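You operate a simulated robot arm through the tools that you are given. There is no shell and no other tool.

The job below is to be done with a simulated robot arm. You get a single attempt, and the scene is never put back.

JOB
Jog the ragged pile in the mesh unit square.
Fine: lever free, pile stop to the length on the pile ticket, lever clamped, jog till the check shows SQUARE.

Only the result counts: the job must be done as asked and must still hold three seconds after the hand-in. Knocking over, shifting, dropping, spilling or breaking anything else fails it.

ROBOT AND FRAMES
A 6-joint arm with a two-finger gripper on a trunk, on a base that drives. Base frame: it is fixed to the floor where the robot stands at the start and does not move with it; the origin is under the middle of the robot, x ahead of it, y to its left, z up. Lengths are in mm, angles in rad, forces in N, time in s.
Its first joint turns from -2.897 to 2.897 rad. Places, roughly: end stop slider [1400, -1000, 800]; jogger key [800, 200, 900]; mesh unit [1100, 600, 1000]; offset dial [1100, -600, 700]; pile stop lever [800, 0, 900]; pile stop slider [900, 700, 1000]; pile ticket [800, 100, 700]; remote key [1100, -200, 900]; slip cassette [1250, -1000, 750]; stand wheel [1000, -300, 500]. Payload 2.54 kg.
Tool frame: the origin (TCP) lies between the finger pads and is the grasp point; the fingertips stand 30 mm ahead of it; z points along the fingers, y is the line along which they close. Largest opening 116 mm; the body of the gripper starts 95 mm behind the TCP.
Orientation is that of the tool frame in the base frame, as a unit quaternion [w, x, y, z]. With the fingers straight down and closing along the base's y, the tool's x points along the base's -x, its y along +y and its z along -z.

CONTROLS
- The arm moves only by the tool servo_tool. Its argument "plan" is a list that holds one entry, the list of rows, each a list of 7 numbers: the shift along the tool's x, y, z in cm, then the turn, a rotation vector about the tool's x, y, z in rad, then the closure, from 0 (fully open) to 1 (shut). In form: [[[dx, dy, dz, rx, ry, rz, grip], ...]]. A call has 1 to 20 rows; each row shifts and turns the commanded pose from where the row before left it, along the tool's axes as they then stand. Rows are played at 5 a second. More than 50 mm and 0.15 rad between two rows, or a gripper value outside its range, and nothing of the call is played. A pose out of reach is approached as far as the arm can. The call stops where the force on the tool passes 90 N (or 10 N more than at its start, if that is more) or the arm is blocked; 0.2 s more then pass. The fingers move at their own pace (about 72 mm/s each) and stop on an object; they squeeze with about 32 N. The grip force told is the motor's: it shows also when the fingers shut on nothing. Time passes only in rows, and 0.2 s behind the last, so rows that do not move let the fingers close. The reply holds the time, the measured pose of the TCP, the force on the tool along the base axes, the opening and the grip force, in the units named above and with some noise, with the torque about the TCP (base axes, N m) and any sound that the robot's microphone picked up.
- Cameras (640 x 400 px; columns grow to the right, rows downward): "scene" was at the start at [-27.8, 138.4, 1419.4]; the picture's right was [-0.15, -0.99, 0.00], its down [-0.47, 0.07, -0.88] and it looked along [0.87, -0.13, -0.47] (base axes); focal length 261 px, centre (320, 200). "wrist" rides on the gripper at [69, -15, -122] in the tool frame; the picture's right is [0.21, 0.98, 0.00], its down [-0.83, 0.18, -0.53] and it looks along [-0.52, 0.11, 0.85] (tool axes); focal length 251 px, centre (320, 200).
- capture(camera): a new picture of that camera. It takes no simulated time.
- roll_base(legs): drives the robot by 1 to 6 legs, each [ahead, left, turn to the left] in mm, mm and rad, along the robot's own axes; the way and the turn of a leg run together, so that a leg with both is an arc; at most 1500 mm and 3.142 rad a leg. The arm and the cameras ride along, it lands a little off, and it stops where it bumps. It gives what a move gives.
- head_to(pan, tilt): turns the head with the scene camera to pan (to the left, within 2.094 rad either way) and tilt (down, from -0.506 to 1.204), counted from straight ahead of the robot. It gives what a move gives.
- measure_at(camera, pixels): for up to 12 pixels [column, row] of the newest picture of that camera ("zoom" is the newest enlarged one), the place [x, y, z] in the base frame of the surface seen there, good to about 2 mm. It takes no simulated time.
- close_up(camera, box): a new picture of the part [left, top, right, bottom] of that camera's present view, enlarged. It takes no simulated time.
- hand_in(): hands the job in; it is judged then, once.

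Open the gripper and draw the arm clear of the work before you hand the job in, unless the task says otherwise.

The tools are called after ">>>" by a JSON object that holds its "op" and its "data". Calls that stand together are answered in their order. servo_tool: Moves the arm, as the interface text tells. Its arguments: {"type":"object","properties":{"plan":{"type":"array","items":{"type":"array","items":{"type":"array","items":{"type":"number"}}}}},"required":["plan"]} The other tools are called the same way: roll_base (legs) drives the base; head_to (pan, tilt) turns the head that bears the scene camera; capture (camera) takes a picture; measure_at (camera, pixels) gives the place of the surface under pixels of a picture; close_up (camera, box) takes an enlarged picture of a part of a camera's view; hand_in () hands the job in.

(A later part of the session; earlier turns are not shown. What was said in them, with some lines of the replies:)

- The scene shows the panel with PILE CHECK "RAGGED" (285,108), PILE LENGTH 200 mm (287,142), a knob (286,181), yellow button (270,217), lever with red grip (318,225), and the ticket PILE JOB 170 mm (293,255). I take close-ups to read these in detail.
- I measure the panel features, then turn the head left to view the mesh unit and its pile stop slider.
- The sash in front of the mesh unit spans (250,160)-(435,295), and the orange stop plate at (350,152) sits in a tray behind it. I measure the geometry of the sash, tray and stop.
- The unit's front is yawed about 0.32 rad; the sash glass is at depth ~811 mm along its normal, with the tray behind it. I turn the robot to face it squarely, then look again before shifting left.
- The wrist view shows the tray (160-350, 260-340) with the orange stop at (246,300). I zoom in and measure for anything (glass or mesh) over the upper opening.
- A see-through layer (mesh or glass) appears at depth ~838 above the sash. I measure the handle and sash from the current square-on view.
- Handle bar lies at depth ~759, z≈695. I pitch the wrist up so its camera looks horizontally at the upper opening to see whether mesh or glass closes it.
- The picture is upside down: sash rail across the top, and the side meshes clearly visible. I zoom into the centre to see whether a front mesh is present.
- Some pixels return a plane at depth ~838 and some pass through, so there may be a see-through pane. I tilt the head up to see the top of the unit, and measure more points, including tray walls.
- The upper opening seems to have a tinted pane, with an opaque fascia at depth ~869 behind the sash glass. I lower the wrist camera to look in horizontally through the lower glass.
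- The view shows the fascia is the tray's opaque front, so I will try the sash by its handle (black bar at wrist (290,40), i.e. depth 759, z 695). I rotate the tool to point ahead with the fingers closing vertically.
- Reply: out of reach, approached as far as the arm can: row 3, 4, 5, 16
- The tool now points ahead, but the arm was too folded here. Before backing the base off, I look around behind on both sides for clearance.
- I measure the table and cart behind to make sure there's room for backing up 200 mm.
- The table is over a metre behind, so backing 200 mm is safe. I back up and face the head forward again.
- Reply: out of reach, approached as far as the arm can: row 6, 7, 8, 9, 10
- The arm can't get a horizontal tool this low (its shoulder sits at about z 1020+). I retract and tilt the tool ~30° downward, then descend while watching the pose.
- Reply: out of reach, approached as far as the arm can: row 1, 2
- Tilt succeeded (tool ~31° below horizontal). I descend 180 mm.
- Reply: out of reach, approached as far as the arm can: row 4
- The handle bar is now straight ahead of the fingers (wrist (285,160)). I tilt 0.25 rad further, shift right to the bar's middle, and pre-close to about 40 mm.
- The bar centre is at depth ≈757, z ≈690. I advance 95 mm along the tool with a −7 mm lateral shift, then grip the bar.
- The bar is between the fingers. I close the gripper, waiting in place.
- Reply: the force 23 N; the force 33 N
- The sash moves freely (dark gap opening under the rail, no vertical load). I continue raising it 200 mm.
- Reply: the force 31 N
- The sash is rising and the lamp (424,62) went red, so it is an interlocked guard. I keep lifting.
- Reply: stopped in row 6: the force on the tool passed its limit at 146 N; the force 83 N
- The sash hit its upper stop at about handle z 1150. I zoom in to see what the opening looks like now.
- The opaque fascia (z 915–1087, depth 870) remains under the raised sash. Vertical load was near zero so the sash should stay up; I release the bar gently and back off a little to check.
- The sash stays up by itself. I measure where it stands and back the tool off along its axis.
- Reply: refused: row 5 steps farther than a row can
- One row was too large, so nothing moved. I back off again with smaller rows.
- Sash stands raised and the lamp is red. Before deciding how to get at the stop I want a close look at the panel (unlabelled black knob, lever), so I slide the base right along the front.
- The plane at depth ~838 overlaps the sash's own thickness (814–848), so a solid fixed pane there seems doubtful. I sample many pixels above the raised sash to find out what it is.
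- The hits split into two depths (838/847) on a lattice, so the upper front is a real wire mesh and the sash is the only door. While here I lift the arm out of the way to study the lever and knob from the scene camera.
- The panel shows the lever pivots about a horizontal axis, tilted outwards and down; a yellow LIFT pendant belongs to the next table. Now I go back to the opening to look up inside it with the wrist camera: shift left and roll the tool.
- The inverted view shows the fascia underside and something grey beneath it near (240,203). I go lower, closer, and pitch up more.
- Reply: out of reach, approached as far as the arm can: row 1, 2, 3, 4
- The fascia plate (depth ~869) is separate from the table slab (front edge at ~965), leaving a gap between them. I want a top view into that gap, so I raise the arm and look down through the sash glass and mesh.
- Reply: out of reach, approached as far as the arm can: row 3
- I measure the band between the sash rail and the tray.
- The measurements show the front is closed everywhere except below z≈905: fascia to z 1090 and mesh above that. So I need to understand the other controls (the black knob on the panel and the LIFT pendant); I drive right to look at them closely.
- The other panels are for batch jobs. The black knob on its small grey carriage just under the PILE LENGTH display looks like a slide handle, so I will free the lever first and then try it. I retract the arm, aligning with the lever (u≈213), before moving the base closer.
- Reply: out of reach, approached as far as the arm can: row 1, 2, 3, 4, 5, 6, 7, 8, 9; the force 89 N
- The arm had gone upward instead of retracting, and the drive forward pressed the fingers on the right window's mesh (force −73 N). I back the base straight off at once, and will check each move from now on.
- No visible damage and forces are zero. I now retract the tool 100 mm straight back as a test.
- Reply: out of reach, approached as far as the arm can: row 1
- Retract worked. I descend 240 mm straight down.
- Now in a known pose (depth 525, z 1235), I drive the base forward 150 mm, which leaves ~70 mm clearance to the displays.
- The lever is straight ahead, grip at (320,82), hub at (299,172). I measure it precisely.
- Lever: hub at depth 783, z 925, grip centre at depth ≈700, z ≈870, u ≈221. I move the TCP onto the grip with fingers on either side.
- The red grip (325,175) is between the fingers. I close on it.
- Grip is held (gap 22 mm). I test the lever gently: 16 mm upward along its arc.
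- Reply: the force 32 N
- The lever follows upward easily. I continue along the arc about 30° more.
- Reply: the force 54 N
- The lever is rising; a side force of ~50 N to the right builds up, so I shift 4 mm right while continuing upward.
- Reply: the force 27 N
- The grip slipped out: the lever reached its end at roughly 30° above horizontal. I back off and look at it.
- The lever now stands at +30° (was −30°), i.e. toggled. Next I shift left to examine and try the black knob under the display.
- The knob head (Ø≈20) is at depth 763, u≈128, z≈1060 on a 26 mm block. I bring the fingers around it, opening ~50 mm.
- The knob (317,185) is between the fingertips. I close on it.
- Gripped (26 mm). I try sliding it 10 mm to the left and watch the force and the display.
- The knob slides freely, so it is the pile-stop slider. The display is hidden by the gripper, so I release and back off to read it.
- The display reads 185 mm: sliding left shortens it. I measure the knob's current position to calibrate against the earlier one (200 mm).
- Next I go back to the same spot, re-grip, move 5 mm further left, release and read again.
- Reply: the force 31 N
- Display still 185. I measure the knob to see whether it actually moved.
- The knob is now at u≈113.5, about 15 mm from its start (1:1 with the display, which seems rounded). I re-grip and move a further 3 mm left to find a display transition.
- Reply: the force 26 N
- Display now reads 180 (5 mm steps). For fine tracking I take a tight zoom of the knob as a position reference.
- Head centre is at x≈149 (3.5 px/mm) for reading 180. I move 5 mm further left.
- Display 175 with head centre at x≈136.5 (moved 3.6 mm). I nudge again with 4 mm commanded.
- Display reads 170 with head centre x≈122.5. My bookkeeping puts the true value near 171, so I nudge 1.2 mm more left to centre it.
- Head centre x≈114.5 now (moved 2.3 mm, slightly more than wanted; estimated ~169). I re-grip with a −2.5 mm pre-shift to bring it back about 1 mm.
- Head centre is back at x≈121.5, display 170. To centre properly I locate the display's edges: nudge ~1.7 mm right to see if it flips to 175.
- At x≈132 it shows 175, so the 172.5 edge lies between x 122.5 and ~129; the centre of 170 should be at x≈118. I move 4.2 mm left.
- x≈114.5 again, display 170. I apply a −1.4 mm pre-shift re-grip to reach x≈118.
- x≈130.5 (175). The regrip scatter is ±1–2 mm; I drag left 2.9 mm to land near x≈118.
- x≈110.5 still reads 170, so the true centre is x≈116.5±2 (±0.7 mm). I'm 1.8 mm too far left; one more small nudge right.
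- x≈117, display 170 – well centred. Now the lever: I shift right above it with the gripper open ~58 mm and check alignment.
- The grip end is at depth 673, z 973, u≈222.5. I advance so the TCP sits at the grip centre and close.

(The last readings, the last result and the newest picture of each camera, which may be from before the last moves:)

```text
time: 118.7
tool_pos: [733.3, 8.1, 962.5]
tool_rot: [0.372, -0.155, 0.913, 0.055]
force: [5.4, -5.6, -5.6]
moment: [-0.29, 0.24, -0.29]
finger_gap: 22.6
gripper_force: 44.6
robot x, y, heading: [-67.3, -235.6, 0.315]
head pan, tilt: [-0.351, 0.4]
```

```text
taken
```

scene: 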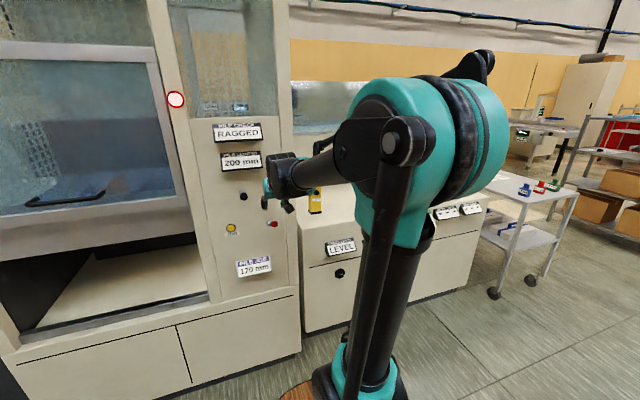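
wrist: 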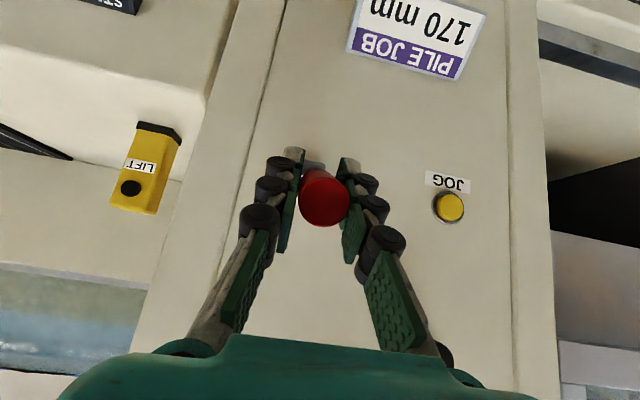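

Gripped (22.6 mm). I swing the lever down along its arc, first half.

>>> {"op": "servo_tool", "data": {"plan": [[[1.56, 0, 0.75, 0, 0, 0, 1], [1.32, 0, 0.96, 0, 0, 0, 1], [1.14, 0, 1.18, 0, 0, 0, 1]]]}}

>>> {"op": "servo_tool", "data": {"plan": [[[0.92, 0, 1.35, 0, 0, 0, 1], [0.66, 0, 1.49, 0, 0, 0, 1], [0.31, 0, 1.1, 0, 0, 0, 1]]]}}

>>> {"op": "capture", "data": {"camera": "wrist"}}

```text
time: 119.5
tool_pos: [724.0, 4.9, 914.5]
tool_rot: [0.371, -0.154, 0.914, 0.055]
force: [0.7, -24.2, 7.5]
moment: [0.36, -0.76, -0.56]
finger_gap: 22.0
gripper_force: 44.5
robot x, y, heading: [-71.2, -239.0, 0.325]
head pan, tilt: [-0.351, 0.4]
```

```text
time: 120.3
tool_pos: [734.0, 10.5, 873.3]
tool_rot: [0.371, -0.156, 0.914, 0.057]
force: [-15.9, -9.1, 0.6]
moment: [0.43, -0.82, -0.73]
finger_gap: 21.2
gripper_force: 41.8
robot x, y, heading: [-71.2, -238.8, 0.323]
head pan, tilt: [-0.351, 0.4]
```

```text
taken
```

wrist: 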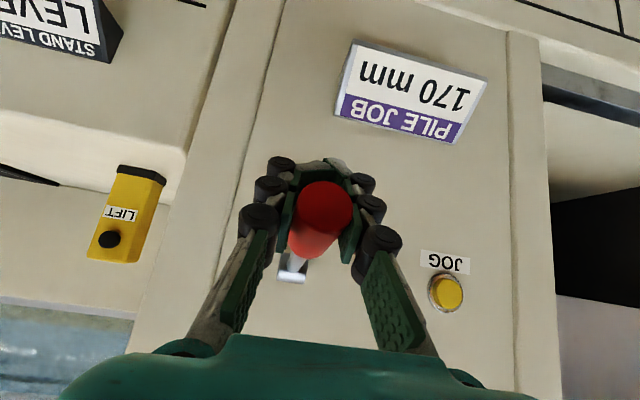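

The lever is nearly down; I push a bit further along the arc to reach its end stop.

>>> {"op": "servo_tool", "data": {"plan": [[[0.3, 0, 0.8, 0, 0, 0, 1], [0.2, 0, 0.8, 0, 0, 0, 1]]]}}

>>> {"op": "capture", "data": {"camera": "wrist"}}

```text
time: 120.9
tool_pos: [744.0, 13.0, 858.4]
tool_rot: [0.372, -0.155, 0.914, 0.056]
force: [-13.4, 2.8, 3.9]
moment: [0.39, -0.94, -0.91]
finger_gap: 21.1
gripper_force: 41.4
robot x, y, heading: [-69.0, -242.4, 0.321]
head pan, tilt: [-0.351, 0.4]
```

```text
taken
```

wrist: 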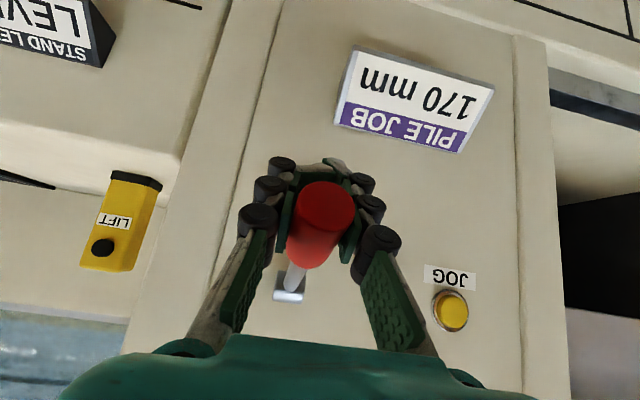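

>>> {"op": "servo_tool", "data": {"plan": [[[0.2, 0, 0.7, 0, 0, 0, 1], [0.1, 0, 0.7, 0, 0, 0, 1]]]}}

>>> {"op": "capture", "data": {"camera": "wrist"}}

```text
time: 121.5
tool_pos: [750.5, 14.3, 848.2]
tool_rot: [0.372, -0.157, 0.913, 0.057]
force: [-16.0, 14.5, 0.8]
moment: [0.17, -0.98, -1.11]
finger_gap: 21.0
gripper_force: 41.0
robot x, y, heading: [-70.0, -243.1, 0.321]
head pan, tilt: [-0.351, 0.4]
```

```text
taken
```

wrist: 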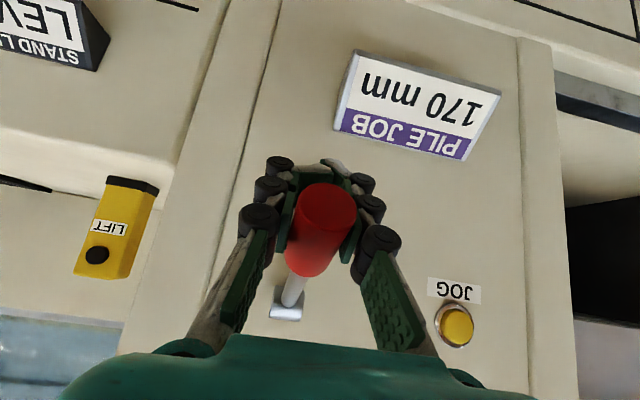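

>>> {"op": "servo_tool", "data": {"plan": [[[0.0, 0, 0.8, 0, 0, 0, 1], [0.0, 0, 0.8, 0, 0, 0, 1]]]}}

>>> {"op": "capture", "data": {"camera": "wrist"}}

>>> {"op": "measure_at", "data": {"camera": "wrist", "pixels": [[328, 205], [320, 250], [300, 290], [285, 310]]}}

```text
time: 122.1
tool_pos: [758.8, 18.0, 837.0]
tool_rot: [0.372, -0.156, 0.913, 0.056]
force: [-31.1, 19.4, 19.8]
moment: [-0.43, 0.05, -1.12]
finger_gap: 21.2
gripper_force: 41.1
robot x, y, heading: [-69.5, -239.0, 0.318]
head pan, tilt: [-0.351, 0.4]
```

```text
taken
```

wrist: 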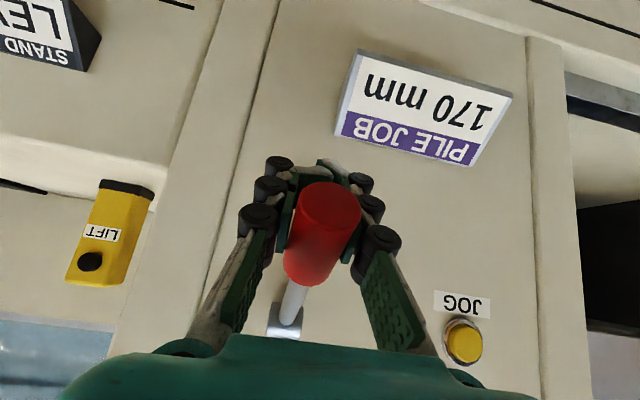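

```text
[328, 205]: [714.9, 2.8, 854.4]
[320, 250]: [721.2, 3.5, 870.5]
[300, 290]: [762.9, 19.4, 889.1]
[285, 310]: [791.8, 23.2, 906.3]
```

Grip end back at depth 679, z 855 (−32°) and the force is building: the lever is at its lower end as originally. I release and back off.

>>> {"op": "servo_tool", "data": {"plan": [[[0, 0, 0, 0, 0, 0, 0.4], [0, 0, 0, 0, 0, 0, 0.4], [0, 0, -4, 0, 0, 0, 0.4], [0, 0, -4, 0, 0, 0, 0.4], [0, 0, -4, 0, 0, 0, 0.4], [0, 0, -4, 0, 0, 0, 0.4]]]}}

>>> {"op": "capture", "data": {"camera": "wrist"}}

>>> {"op": "close_up", "data": {"camera": "scene", "box": [180, 80, 320, 290]}}

>>> {"op": "measure_at", "data": {"camera": "wrist", "pixels": [[320, 85], [325, 60], [305, 140]]}}

```text
time: 123.5
tool_pos: [655.8, -19.8, 948.5]
tool_rot: [0.372, -0.154, 0.914, 0.055]
force: [0.9, -0.2, 0.4]
moment: [0.0, 0.02, 0.0]
finger_gap: 69.8
gripper_force: 0.1
robot x, y, heading: [-70.0, -239.6, 0.328]
head pan, tilt: [-0.351, 0.4]
```

```text
taken
```

wrist: 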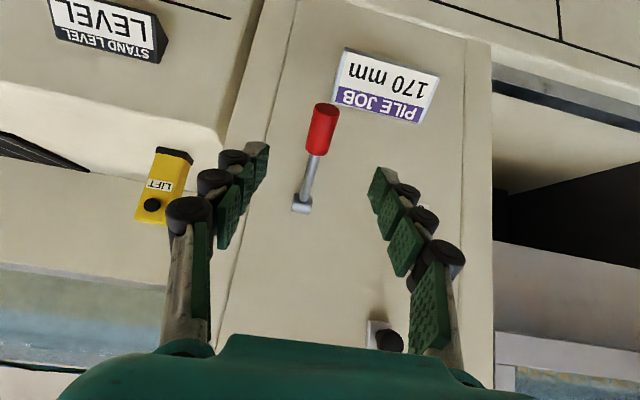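

```text
1.90 times, centred on (250, 185) of scene
```

zoom: 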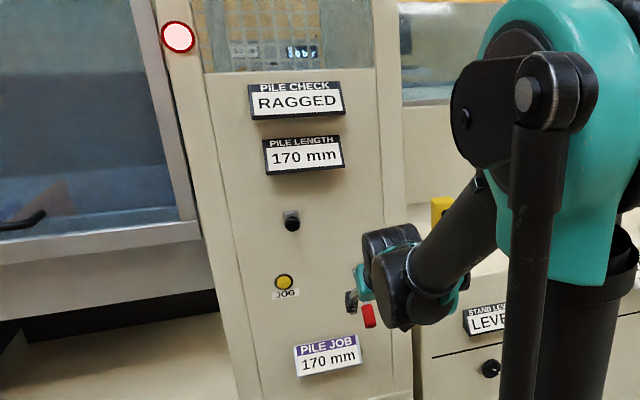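

```text
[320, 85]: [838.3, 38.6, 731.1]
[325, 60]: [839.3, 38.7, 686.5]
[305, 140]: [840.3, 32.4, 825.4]
```

Lever is clamped (down), length shows 170 mm. The guard lamp is still red, so I go back to lower the sash: base back 55 mm and left 600 mm.

>>> {"op": "roll_base", "data": {"legs": [[-55, 0, 0], [0, 600, 0]]}}

>>> {"op": "servo_tool", "data": {"plan": [[[0, 0, 0, 0, 0, 0.1428, 0.6], [0, 0, 0, 0, 0, 0.1428, 0.6], [0, 0, 0, 0, 0, 0.1428, 0.6], [0, 0, 0, 0, 0, 0.1428, 0.6], [0, 0, 0, 0, 0, 0.1428, 0.6], [0, 0, 0, 0, 0, 0.1428, 0.6], [0, 0, 0, 0, 0, 0.1428, 0.6], [0, 0, 0, 0, 0, 0.1428, 0.6], [0, 0, 0, 0, 0, 0.1428, 0.6], [0, 0, 0, 0, 0, 0.1428, 0.6], [0, 0, 0, 0, 0, 0.1428, 0.6]]]}}

>>> {"op": "capture", "data": {"camera": "wrist"}}

```text
time: 127.4
tool_pos: [421.1, 522.9, 950.7]
tool_rot: [0.372, -0.15, 0.914, 0.053]
force: [0.0, -0.1, 0.8]
moment: [0.01, -0.03, 0.0]
finger_gap: 69.6
gripper_force: 0.0
robot x, y, heading: [-306.4, 312.0, 0.309]
head pan, tilt: [-0.351, 0.4]
```

```text
time: 129.8
tool_pos: [422.2, 522.3, 950.4]
tool_rot: [0.225, 0.542, 0.752, 0.301]
force: [-0.3, -0.5, 0.2]
moment: [0.01, 0.04, 0.0]
finger_gap: 46.1
gripper_force: 0.2
robot x, y, heading: [-309.0, 311.6, 0.311]
head pan, tilt: [-0.351, 0.4]
```

```text
taken
```

wrist: 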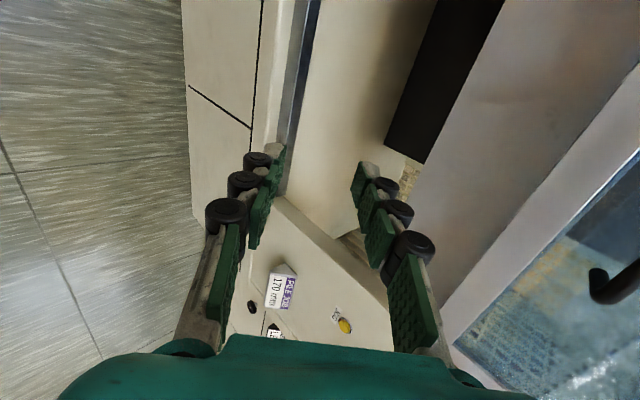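

Tool is re-rolled. The raised handle bar is at depth 757, z≈1120, centre u≈−388; I rise to the pre-grasp point above and in front of it.

>>> {"op": "servo_tool", "data": {"plan": [[[0.8, 2.9, -2.97, 0, 0, 0, 0.6], [0.8, 2.9, -2.97, 0, 0, 0, 0.6], [0.9, 2.9, -2.97, 0, 0, 0, 0.6], [0, 2.9, -2.97, 0, 0, 0, 0.6], [0, 2.9, -2.97, 0, 0, 0, 0.6], [0, 2.9, -2.97, 0, 0, 0, 0.6], [0, 2.7, 2.7, 0, 0, 0, 0.6], [0, 2.7, 2.7, 0, 0, 0, 0.6], [0, 2.2, 2.2, 0, 0, 0, 0.655]]]}}

>>> {"op": "capture", "data": {"camera": "wrist"}}

>>> {"op": "head_to", "data": {"pan": -0.1, "tilt": 0.5}}

>>> {"op": "capture", "data": {"camera": "scene"}}

```text
time: 131.8
tool_pos: [515.3, 586.3, 1195.2]
tool_rot: [0.226, 0.541, 0.752, 0.302]
force: [-1.5, -0.8, 1.2]
moment: [0.05, 0.03, -0.01]
finger_gap: 39.9
gripper_force: 0.1
robot x, y, heading: [-303.9, 309.3, 0.305]
head pan, tilt: [-0.351, 0.4]
```

```text
taken
```

wrist: 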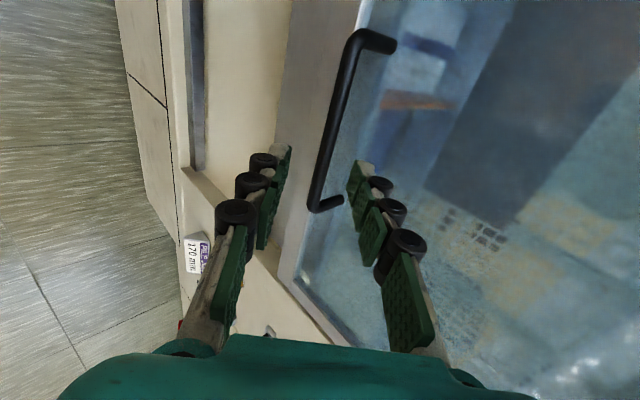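

```text
time: 132.6
tool_pos: [514.8, 586.3, 1193.9]
tool_rot: [0.225, 0.541, 0.752, 0.302]
force: [0.3, -0.1, -0.3]
moment: [-0.04, 0.0, 0.01]
finger_gap: 40.3
gripper_force: 0.0
robot x, y, heading: [-303.3, 311.2, 0.306]
head pan, tilt: [-0.099, 0.499]
```

```text
taken
```

scene: 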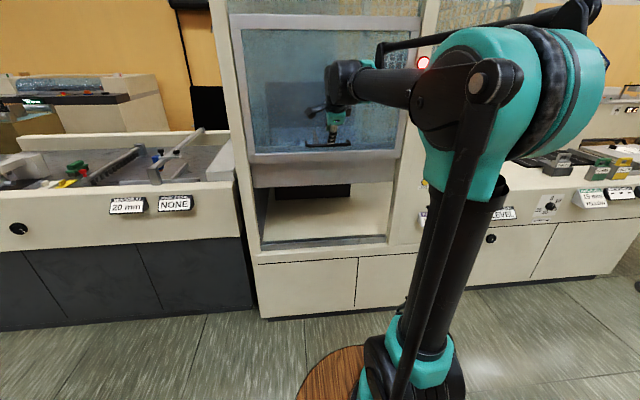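

>>> {"op": "measure_at", "data": {"camera": "wrist", "pixels": [[345, 80], [335, 120], [328, 150], [320, 185], [360, 42]]}}

```text
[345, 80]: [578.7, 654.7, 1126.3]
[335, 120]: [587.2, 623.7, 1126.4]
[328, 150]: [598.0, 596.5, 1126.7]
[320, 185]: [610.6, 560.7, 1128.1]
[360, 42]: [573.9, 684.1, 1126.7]
```

Bar surface at depth 753.5, z 1126. I shift 12 mm in the closing direction, advance 96 mm and grip.

>>> {"op": "servo_tool", "data": {"plan": [[[0, 1.2, 1.5, 0, 0, 0, 0.655], [0, 0, 2.7, 0, 0, 0, 0.655], [0, 0, 2.7, 0, 0, 0, 0.655], [0, 0, 2.7, 0, 0, 0, 0.655], [0, 0, 0, 0, 0, 0, 1], [0, 0, 0, 0, 0, 0, 1], [0, 0, 0, 0, 0, 0, 1]]]}}

>>> {"op": "capture", "data": {"camera": "wrist"}}

```text
time: 134.2
tool_pos: [585.0, 605.9, 1135.8]
tool_rot: [0.225, 0.541, 0.752, 0.3]
force: [-7.4, -4.5, -5.4]
moment: [0.16, 0.33, -0.45]
finger_gap: 12.8
gripper_force: 39.3
robot x, y, heading: [-307.2, 313.6, 0.309]
head pan, tilt: [-0.099, 0.499]
```

```text
taken
```

wrist: 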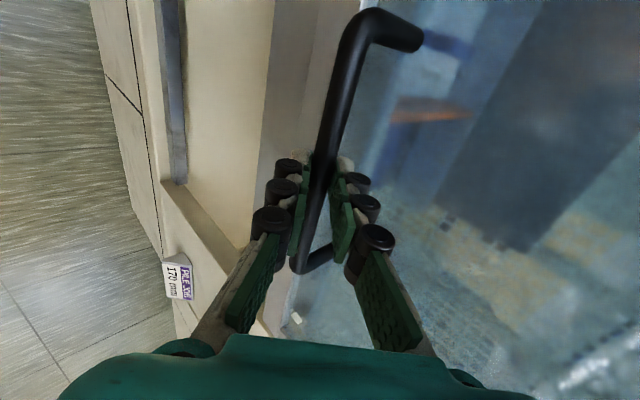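

Bar gripped (12.8 mm). I lower the sash.

>>> {"op": "servo_tool", "data": {"plan": [[[0, -2.1, 2.15, 0, 0, 0, 1], [0, -2.8, 2.86, 0, 0, 0, 1], [0, -2.8, 2.86, 0, 0, 0, 1], [0, -2.8, 2.86, 0, 0, 0, 1], [0, -2.8, 2.86, 0, 0, 0, 1]]]}}

>>> {"op": "servo_tool", "data": {"plan": [[[0, -2.8, 2.86, 0, 0, 0, 1], [0, -2.8, 2.86, 0, 0, 0, 1], [0, -2.8, 2.86, 0, 0, 0, 1], [0, -2.8, 2.86, 0, 0, 0, 1], [0, -2.1, 2.15, 0, 0, 0, 1]]]}}

>>> {"op": "capture", "data": {"camera": "scene"}}

>>> {"op": "capture", "data": {"camera": "wrist"}}

```text
time: 135.4
tool_pos: [587.0, 603.3, 942.8]
tool_rot: [0.225, 0.541, 0.753, 0.3]
force: [-25.7, 14.9, -1.9]
moment: [0.63, 0.49, 0.05]
finger_gap: 12.8
gripper_force: 40.1
robot x, y, heading: [-306.1, 306.3, 0.307]
head pan, tilt: [-0.099, 0.499]
```

```text
time: 136.6
tool_pos: [588.3, 599.0, 754.7]
tool_rot: [0.225, 0.541, 0.753, 0.301]
force: [-3.5, 22.4, -2.0]
moment: [0.49, 0.18, -0.15]
finger_gap: 12.8
gripper_force: 39.6
robot x, y, heading: [-306.8, 310.7, 0.305]
head pan, tilt: [-0.099, 0.499]
```

```text
taken
```

scene: 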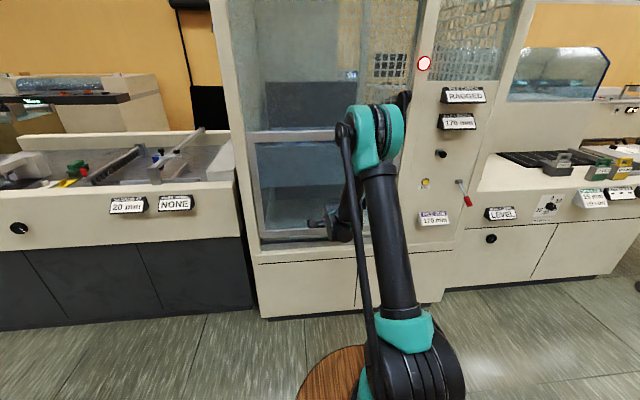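

```text
taken
```

wrist: 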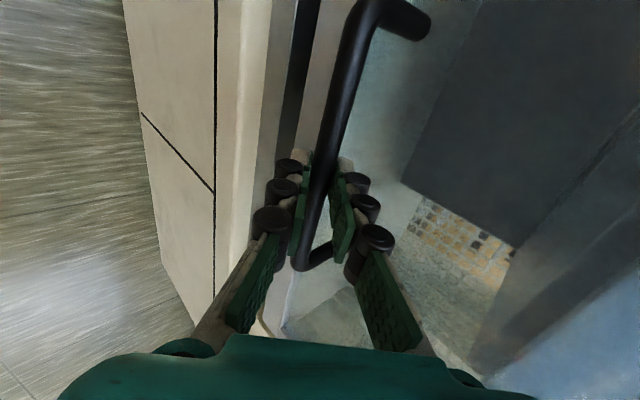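

About 50 mm remain; I lower on until it seats.

>>> {"op": "servo_tool", "data": {"plan": [[[0, -1.75, 1.79, 0, 0, 0, 1], [0, -1.4, 1.43, 0, 0, 0, 1], [0, -0.5, 0.5, 0, 0, 0, 1], [0, -0.35, 0.35, 0, 0, 0, 1]]]}}

>>> {"op": "capture", "data": {"camera": "scene"}}

>>> {"op": "capture", "data": {"camera": "wrist"}}

```text
time: 137.6
tool_pos: [590.0, 599.6, 700.3]
tool_rot: [0.228, 0.541, 0.751, 0.303]
force: [0.6, 12.8, 33.8]
moment: [0.61, -0.32, -0.15]
finger_gap: 13.1
gripper_force: 39.2
robot x, y, heading: [-307.6, 311.7, 0.305]
head pan, tilt: [-0.099, 0.499]
```

```text
taken
```

scene: 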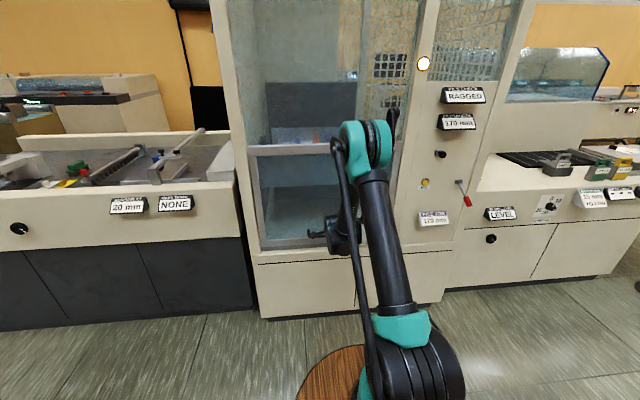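

```text
taken
```

wrist: 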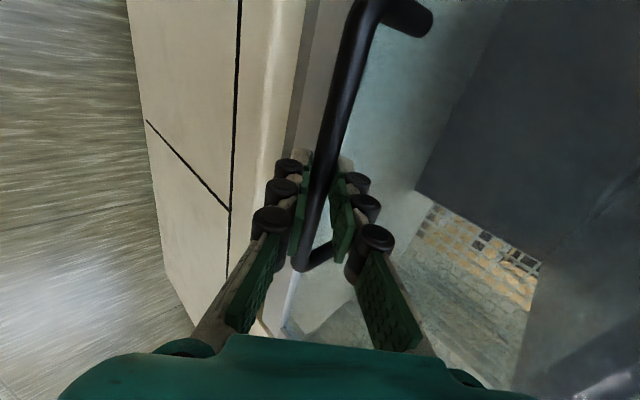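

The sash is seated (33 N upward) and the lamp is amber again. I release and back out along the tool axis, then rise a little.

>>> {"op": "servo_tool", "data": {"plan": [[[0, 0, 0, 0, 0, 0, 0.6], [0, 0, 0, 0, 0, 0, 0.6], [0, 0, -4, 0, 0, 0, 0.6], [0, 0, -4, 0, 0, 0, 0.6], [0, 0, -4, 0, 0, 0, 0.6], [0, 2.8, -2.8, 0, 0, 0, 0.6], [0, 2.8, -2.8, 0, 0, 0, 0.6], [0, 2.8, -2.8, 0, 0, 0, 0.6]]]}}

>>> {"op": "capture", "data": {"camera": "wrist"}}

>>> {"op": "close_up", "data": {"camera": "scene", "box": [225, 0, 505, 260]}}

```text
time: 139.4
tool_pos: [507.6, 574.7, 904.6]
tool_rot: [0.226, 0.541, 0.752, 0.301]
force: [0.4, -0.3, -1.0]
moment: [0.02, 0.02, -0.02]
finger_gap: 46.7
gripper_force: 0.1
robot x, y, heading: [-308.6, 311.2, 0.304]
head pan, tilt: [-0.099, 0.499]
```

```text
taken
```

wrist: 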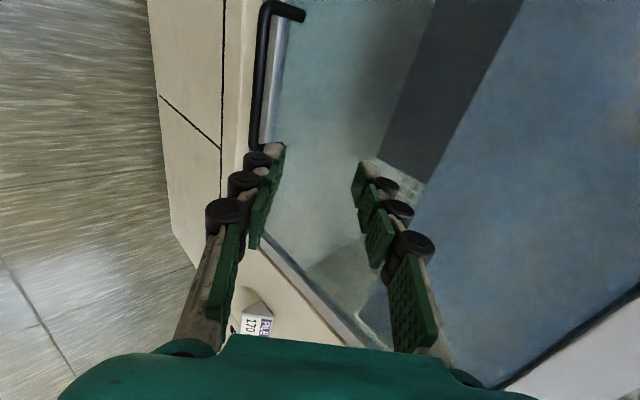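

```text
1.54 times, centred on (365, 130) of scene
```

zoom: 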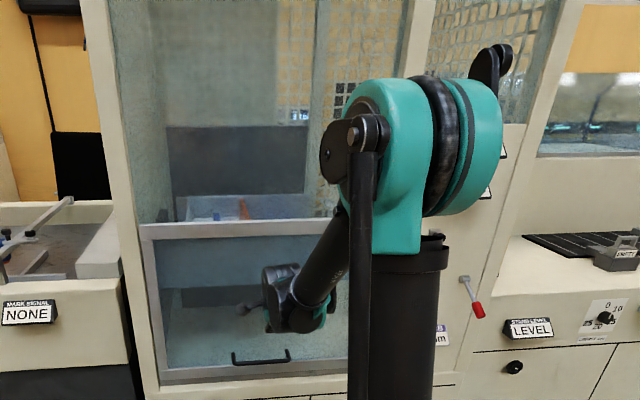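

Now the JOG key: I drive right 450 mm to line up with it (u≈65, z≈920).

>>> {"op": "roll_base", "data": {"legs": [[0, -450, 0.012]]}}

>>> {"op": "servo_tool", "data": {"plan": [[[0, 0, -3, -0.13, 0, 0, 1], [0, 0, -3, -0.13, 0, 0, 1], [0, 0, 0, -0.13, 0, 0, 1]]]}}

>>> {"op": "capture", "data": {"camera": "wrist"}}

>>> {"op": "head_to", "data": {"pan": 0.0, "tilt": 0.5}}

>>> {"op": "capture", "data": {"camera": "scene"}}

```text
time: 142.1
tool_pos: [643.1, 157.8, 902.9]
tool_rot: [0.224, 0.534, 0.757, 0.303]
force: [0.1, 0.3, 0.4]
moment: [0.01, -0.01, -0.01]
finger_gap: 46.4
gripper_force: 0.1
robot x, y, heading: [-163.3, -122.9, 0.327]
head pan, tilt: [-0.099, 0.499]
```

```text
time: 142.9
tool_pos: [600.2, 144.5, 945.7]
tool_rot: [0.323, 0.481, 0.684, 0.444]
force: [0.0, 0.2, 0.8]
moment: [0.02, -0.02, -0.03]
finger_gap: 0.1
gripper_force: 28.2
robot x, y, heading: [-163.2, -119.2, 0.324]
head pan, tilt: [-0.099, 0.499]
```

```text
taken
```

wrist: 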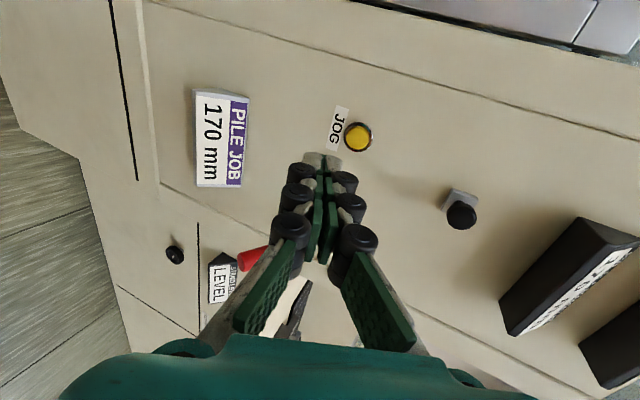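

```text
time: 143.6
tool_pos: [602.0, 145.1, 944.7]
tool_rot: [0.323, 0.481, 0.684, 0.443]
force: [1.1, 0.1, 1.1]
moment: [0.0, 0.0, 0.01]
finger_gap: 0.2
gripper_force: 28.3
robot x, y, heading: [-166.8, -120.4, 0.325]
head pan, tilt: [0.0, 0.499]
```

```text
taken
```

scene: 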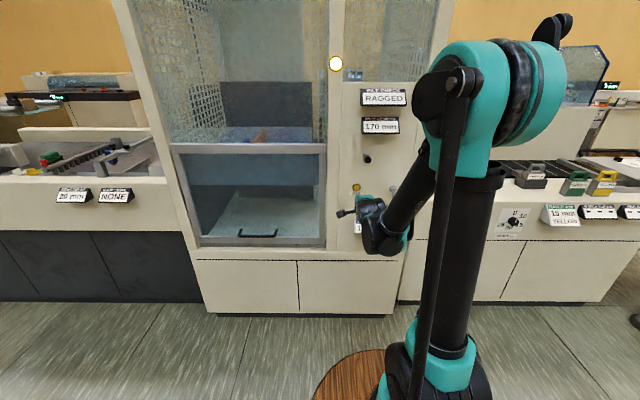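

Fingers are closed and the JOG key is at wrist (358,137). I measure it to aim.

>>> {"op": "measure_at", "data": {"camera": "wrist", "pixels": [[358, 137], [362, 132], [352, 142], [345, 150], [385, 120]]}}

```text
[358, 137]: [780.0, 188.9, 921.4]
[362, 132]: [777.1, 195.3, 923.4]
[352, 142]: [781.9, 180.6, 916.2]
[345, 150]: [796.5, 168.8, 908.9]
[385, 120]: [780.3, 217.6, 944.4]
```

JOG centre is at depth 799, u 66, z 920.5. I move the closed fingertips to 20 mm in front of it.

>>> {"op": "servo_tool", "data": {"plan": [[[-0.37, 1.07, 3.26, 0, 0, 0, 1], [-0.37, 1.07, 3.26, 0, 0, 0, 1], [-0.37, 1.07, 3.26, 0, 0, 0, 1], [-0.37, 1.07, 3.26, 0, 0, 0, 1]]]}}

>>> {"op": "capture", "data": {"camera": "wrist"}}

>>> {"op": "close_up", "data": {"camera": "scene", "box": [310, 70, 430, 270]}}

```text
time: 144.6
tool_pos: [739.6, 174.6, 931.1]
tool_rot: [0.322, 0.481, 0.684, 0.443]
force: [-0.7, 0.4, -0.1]
moment: [0.01, -0.01, 0.0]
finger_gap: 0.4
gripper_force: 28.6
robot x, y, heading: [-167.4, -123.3, 0.327]
head pan, tilt: [0.0, 0.499]
```

```text
taken
```

wrist: 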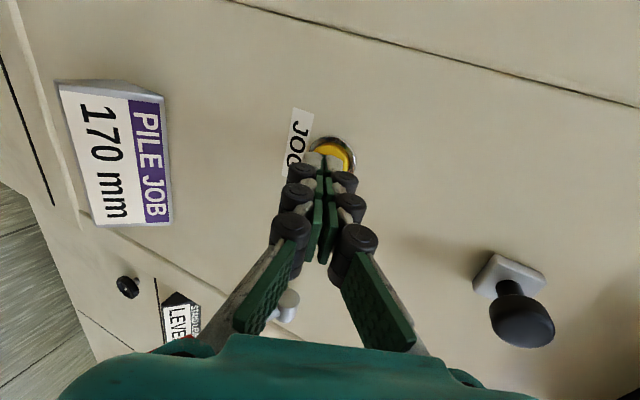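

```text
2.00 times, centred on (370, 170) of scene
```

zoom: 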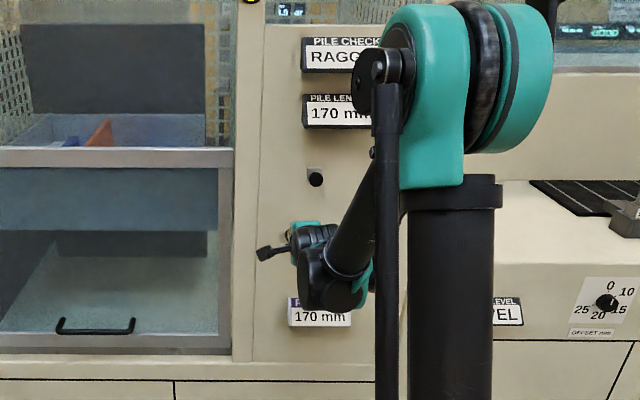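

Fingertips are ~15 mm in front of the key. I press forward in small steps and hold briefly.

>>> {"op": "servo_tool", "data": {"plan": [[[0, 0.2, 0.46, 0, 0, 0, 1], [0, 0.2, 0.46, 0, 0, 0, 1], [0, 0.12, 0.27, 0, 0, 0, 1], [0, 0.08, 0.18, 0, 0, 0, 1], [0, 0.08, 0.18, 0, 0, 0, 1], [0, 0, 0, 0, 0, 0, 1], [0, 0, 0, 0, 0, 0, 1]]]}}

>>> {"op": "close_up", "data": {"camera": "scene", "box": [310, 70, 430, 270]}}

>>> {"op": "capture", "data": {"camera": "wrist"}}

```text
time: 146.2
tool_pos: [752.5, 180.1, 933.1]
tool_rot: [0.322, 0.48, 0.684, 0.444]
force: [0.1, 0.2, -0.2]
moment: [-0.02, -0.01, -0.01]
finger_gap: 0.0
gripper_force: 28.1
robot x, y, heading: [-163.3, -121.6, 0.325]
head pan, tilt: [0.0, 0.499]
```

```text
2.00 times, centred on (370, 170) of scene
```

zoom: 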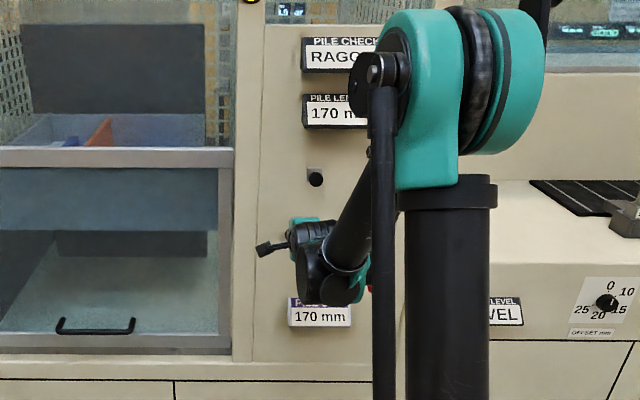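

```text
taken
```

wrist: 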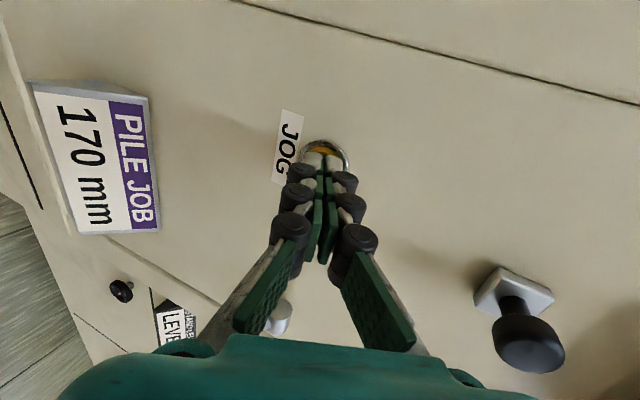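

No contact force yet; I press 2 mm at a time further and hold.

>>> {"op": "servo_tool", "data": {"plan": [[[0, 0.08, 0.18, 0, 0, 0, 1], [0, 0.08, 0.18, 0, 0, 0, 1], [0, 0, 0, 0, 0, 0, 1]]]}}

>>> {"op": "close_up", "data": {"camera": "scene", "box": [310, 70, 430, 270]}}

```text
time: 147.0
tool_pos: [755.7, 181.2, 931.9]
tool_rot: [0.322, 0.481, 0.684, 0.444]
force: [-2.0, -0.8, 0.1]
moment: [0.0, 0.0, -0.04]
finger_gap: 0.2
gripper_force: 29.0
robot x, y, heading: [-166.4, -120.2, 0.327]
head pan, tilt: [0.0, 0.499]
heard: click
```

```text
2.00 times, centred on (370, 170) of scene
```

zoom: 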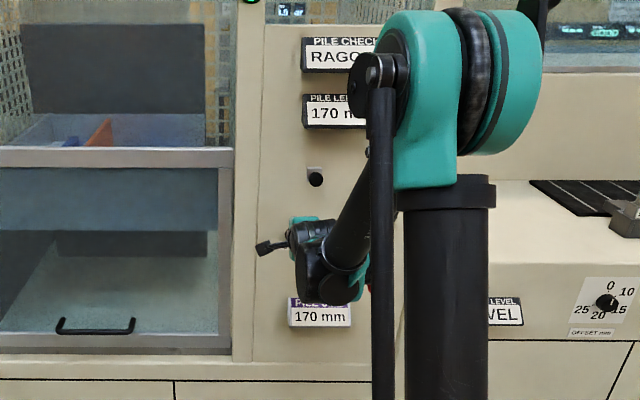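

A click, and the lamp has gone green: it is jogging. I keep holding for 2 s and look at the check.

>>> {"op": "servo_tool", "data": {"plan": [[[0, 0, 0.05, 0, 0, 0, 1], [0, 0, 0, 0, 0, 0, 1], [0, 0, 0, 0, 0, 0, 1], [0, 0, 0, 0, 0, 0, 1], [0, 0, 0, 0, 0, 0, 1], [0, 0, 0, 0, 0, 0, 1], [0, 0, 0, 0, 0, 0, 1], [0, 0, 0, 0, 0, 0, 1], [0, 0, 0, 0, 0, 0, 1], [0, 0, 0, 0, 0, 0, 1]]]}}

>>> {"op": "close_up", "data": {"camera": "scene", "box": [310, 50, 430, 250]}}

```text
time: 149.2
tool_pos: [755.2, 182.0, 933.1]
tool_rot: [0.321, 0.481, 0.685, 0.444]
force: [-2.6, -0.3, -0.2]
moment: [0.01, 0.02, -0.03]
finger_gap: 0.1
gripper_force: 28.6
robot x, y, heading: [-168.7, -122.6, 0.326]
head pan, tilt: [0.0, 0.499]
```

```text
2.00 times, centred on (370, 150) of scene
```

zoom: 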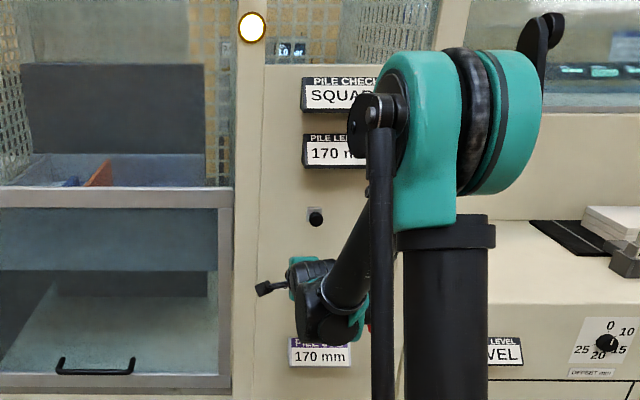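

The check shows SQUARE and the lamp is amber again. I retract from the key and look at everything, including a white stack that has appeared on the right-hand table at (600,215).

>>> {"op": "servo_tool", "data": {"plan": [[[0, -0.8, -1.84, 0, 0, 0, 1], [0, -1.2, -2.76, 0, 0, 0, 1], [0, -1.6, -3.6, 0, 0, 0, 1], [0, -1.6, -3.6, 0, 0, 0, 0.5], [0, -1.6, -3.6, 0, 0, 0, 0], [0, -1.6, -3.6, 0, 0, 0, 0]]]}}

>>> {"op": "head_to", "data": {"pan": -0.35, "tilt": 0.4}}

>>> {"op": "capture", "data": {"camera": "scene"}}

>>> {"op": "close_up", "data": {"camera": "scene", "box": [180, 60, 380, 260]}}

>>> {"op": "close_up", "data": {"camera": "scene", "box": [340, 120, 520, 260]}}

```text
time: 150.6
tool_pos: [562.7, 113.2, 928.7]
tool_rot: [0.322, 0.481, 0.685, 0.444]
force: [-0.1, -0.5, -0.6]
moment: [0.02, 0.0, 0.01]
finger_gap: 100.5
gripper_force: 0.0
robot x, y, heading: [-166.5, -122.5, 0.324]
head pan, tilt: [0.0, 0.499]
```

```text
time: 151.4
tool_pos: [563.4, 112.8, 929.8]
tool_rot: [0.322, 0.481, 0.684, 0.444]
force: [-0.4, 0.4, -0.2]
moment: [-0.02, 0.01, 0.03]
finger_gap: 116.0
gripper_force: 0.0
robot x, y, heading: [-167.4, -119.5, 0.329]
head pan, tilt: [-0.351, 0.4]
```

```text
taken
```

scene: 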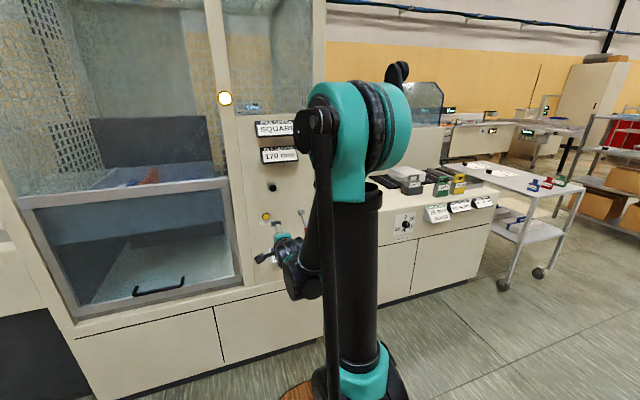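

```text
2.00 times, centred on (280, 160) of scene
```

zoom: 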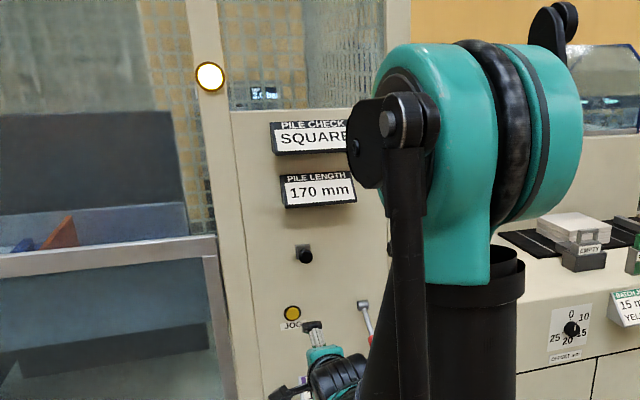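

```text
2.86 times, centred on (430, 190) of scene
```

zoom: 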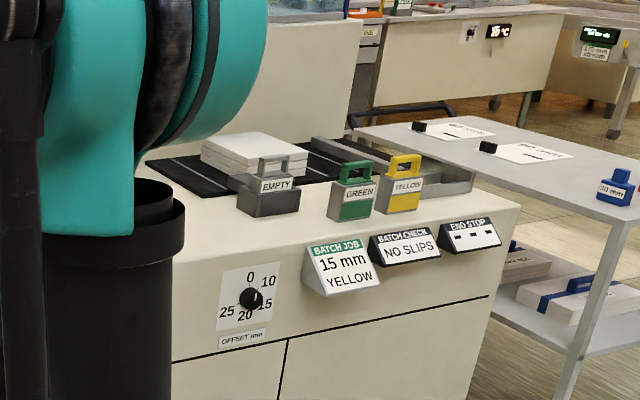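

SQUARE and 170 mm are showing, the lever is down, the guard closed, and the batch moved on downstream (BATCH CHECK belongs to the next job). I back the base off to clear the arm fully and take a last look.

>>> {"op": "roll_base", "data": {"legs": [[-150, 0, 0]]}}

>>> {"op": "capture", "data": {"camera": "wrist"}}

>>> {"op": "close_up", "data": {"camera": "scene", "box": [150, 60, 390, 300]}}

```text
time: 152.8
tool_pos: [422.4, 58.6, 929.4]
tool_rot: [0.323, 0.483, 0.683, 0.443]
force: [0.1, 0.1, 0.5]
moment: [0.03, -0.03, -0.03]
finger_gap: 116.0
gripper_force: 0.0
robot x, y, heading: [-307.1, -168.6, 0.321]
head pan, tilt: [-0.351, 0.4]
```

```text
taken
```

wrist: 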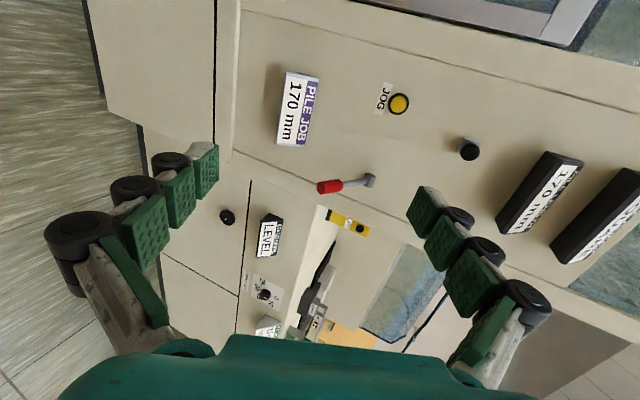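

```text
1.67 times, centred on (270, 180) of scene
```

zoom: 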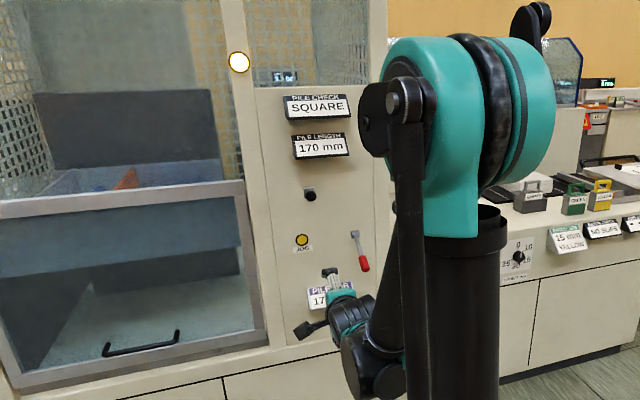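

PILE CHECK shows SQUARE, PILE LENGTH shows 170 mm, the lever is clamped down, the sash is closed, and the gripper is open and clear. I hand the job in.

>>> {"op": "hand_in", "data": {}}

```text
The job is handed in.
```

The pile is jogged square: PILE CHECK reads SQUARE. The pile stop is at 170 mm, as on the ticket. I handed the job in with the gripper open and clear; the reply said only that it was handed in, so I have no verdict yet.

- **Pile stop:** I freed the lever, moved the stop from 200 mm to 170 mm with the black knob under the PILE LENGTH display, and clamped the lever again. The display steps in 5 mm, so I centred the stop within the 170 reading. By my estimate it is within about 1 mm.
- **Jogging:** I held JOG for about two seconds. The lamp went green while it ran, then back to amber.
- **Sash:** I raised the sash while looking for the stop, which turned the lamp red. It wasn't needed, and I closed it fully before jogging.
- **Contact with the mesh:** One base move pressed the open fingers against the wire mesh above the panel, at about 73 N along x. I backed off at once and saw no damage or movement.
- **Downstream:** After the jog, a white stack appeared on the delivery table and BATCH CHECK changed to "NO SLIPS". I took that to be the next job's step and left it alone.
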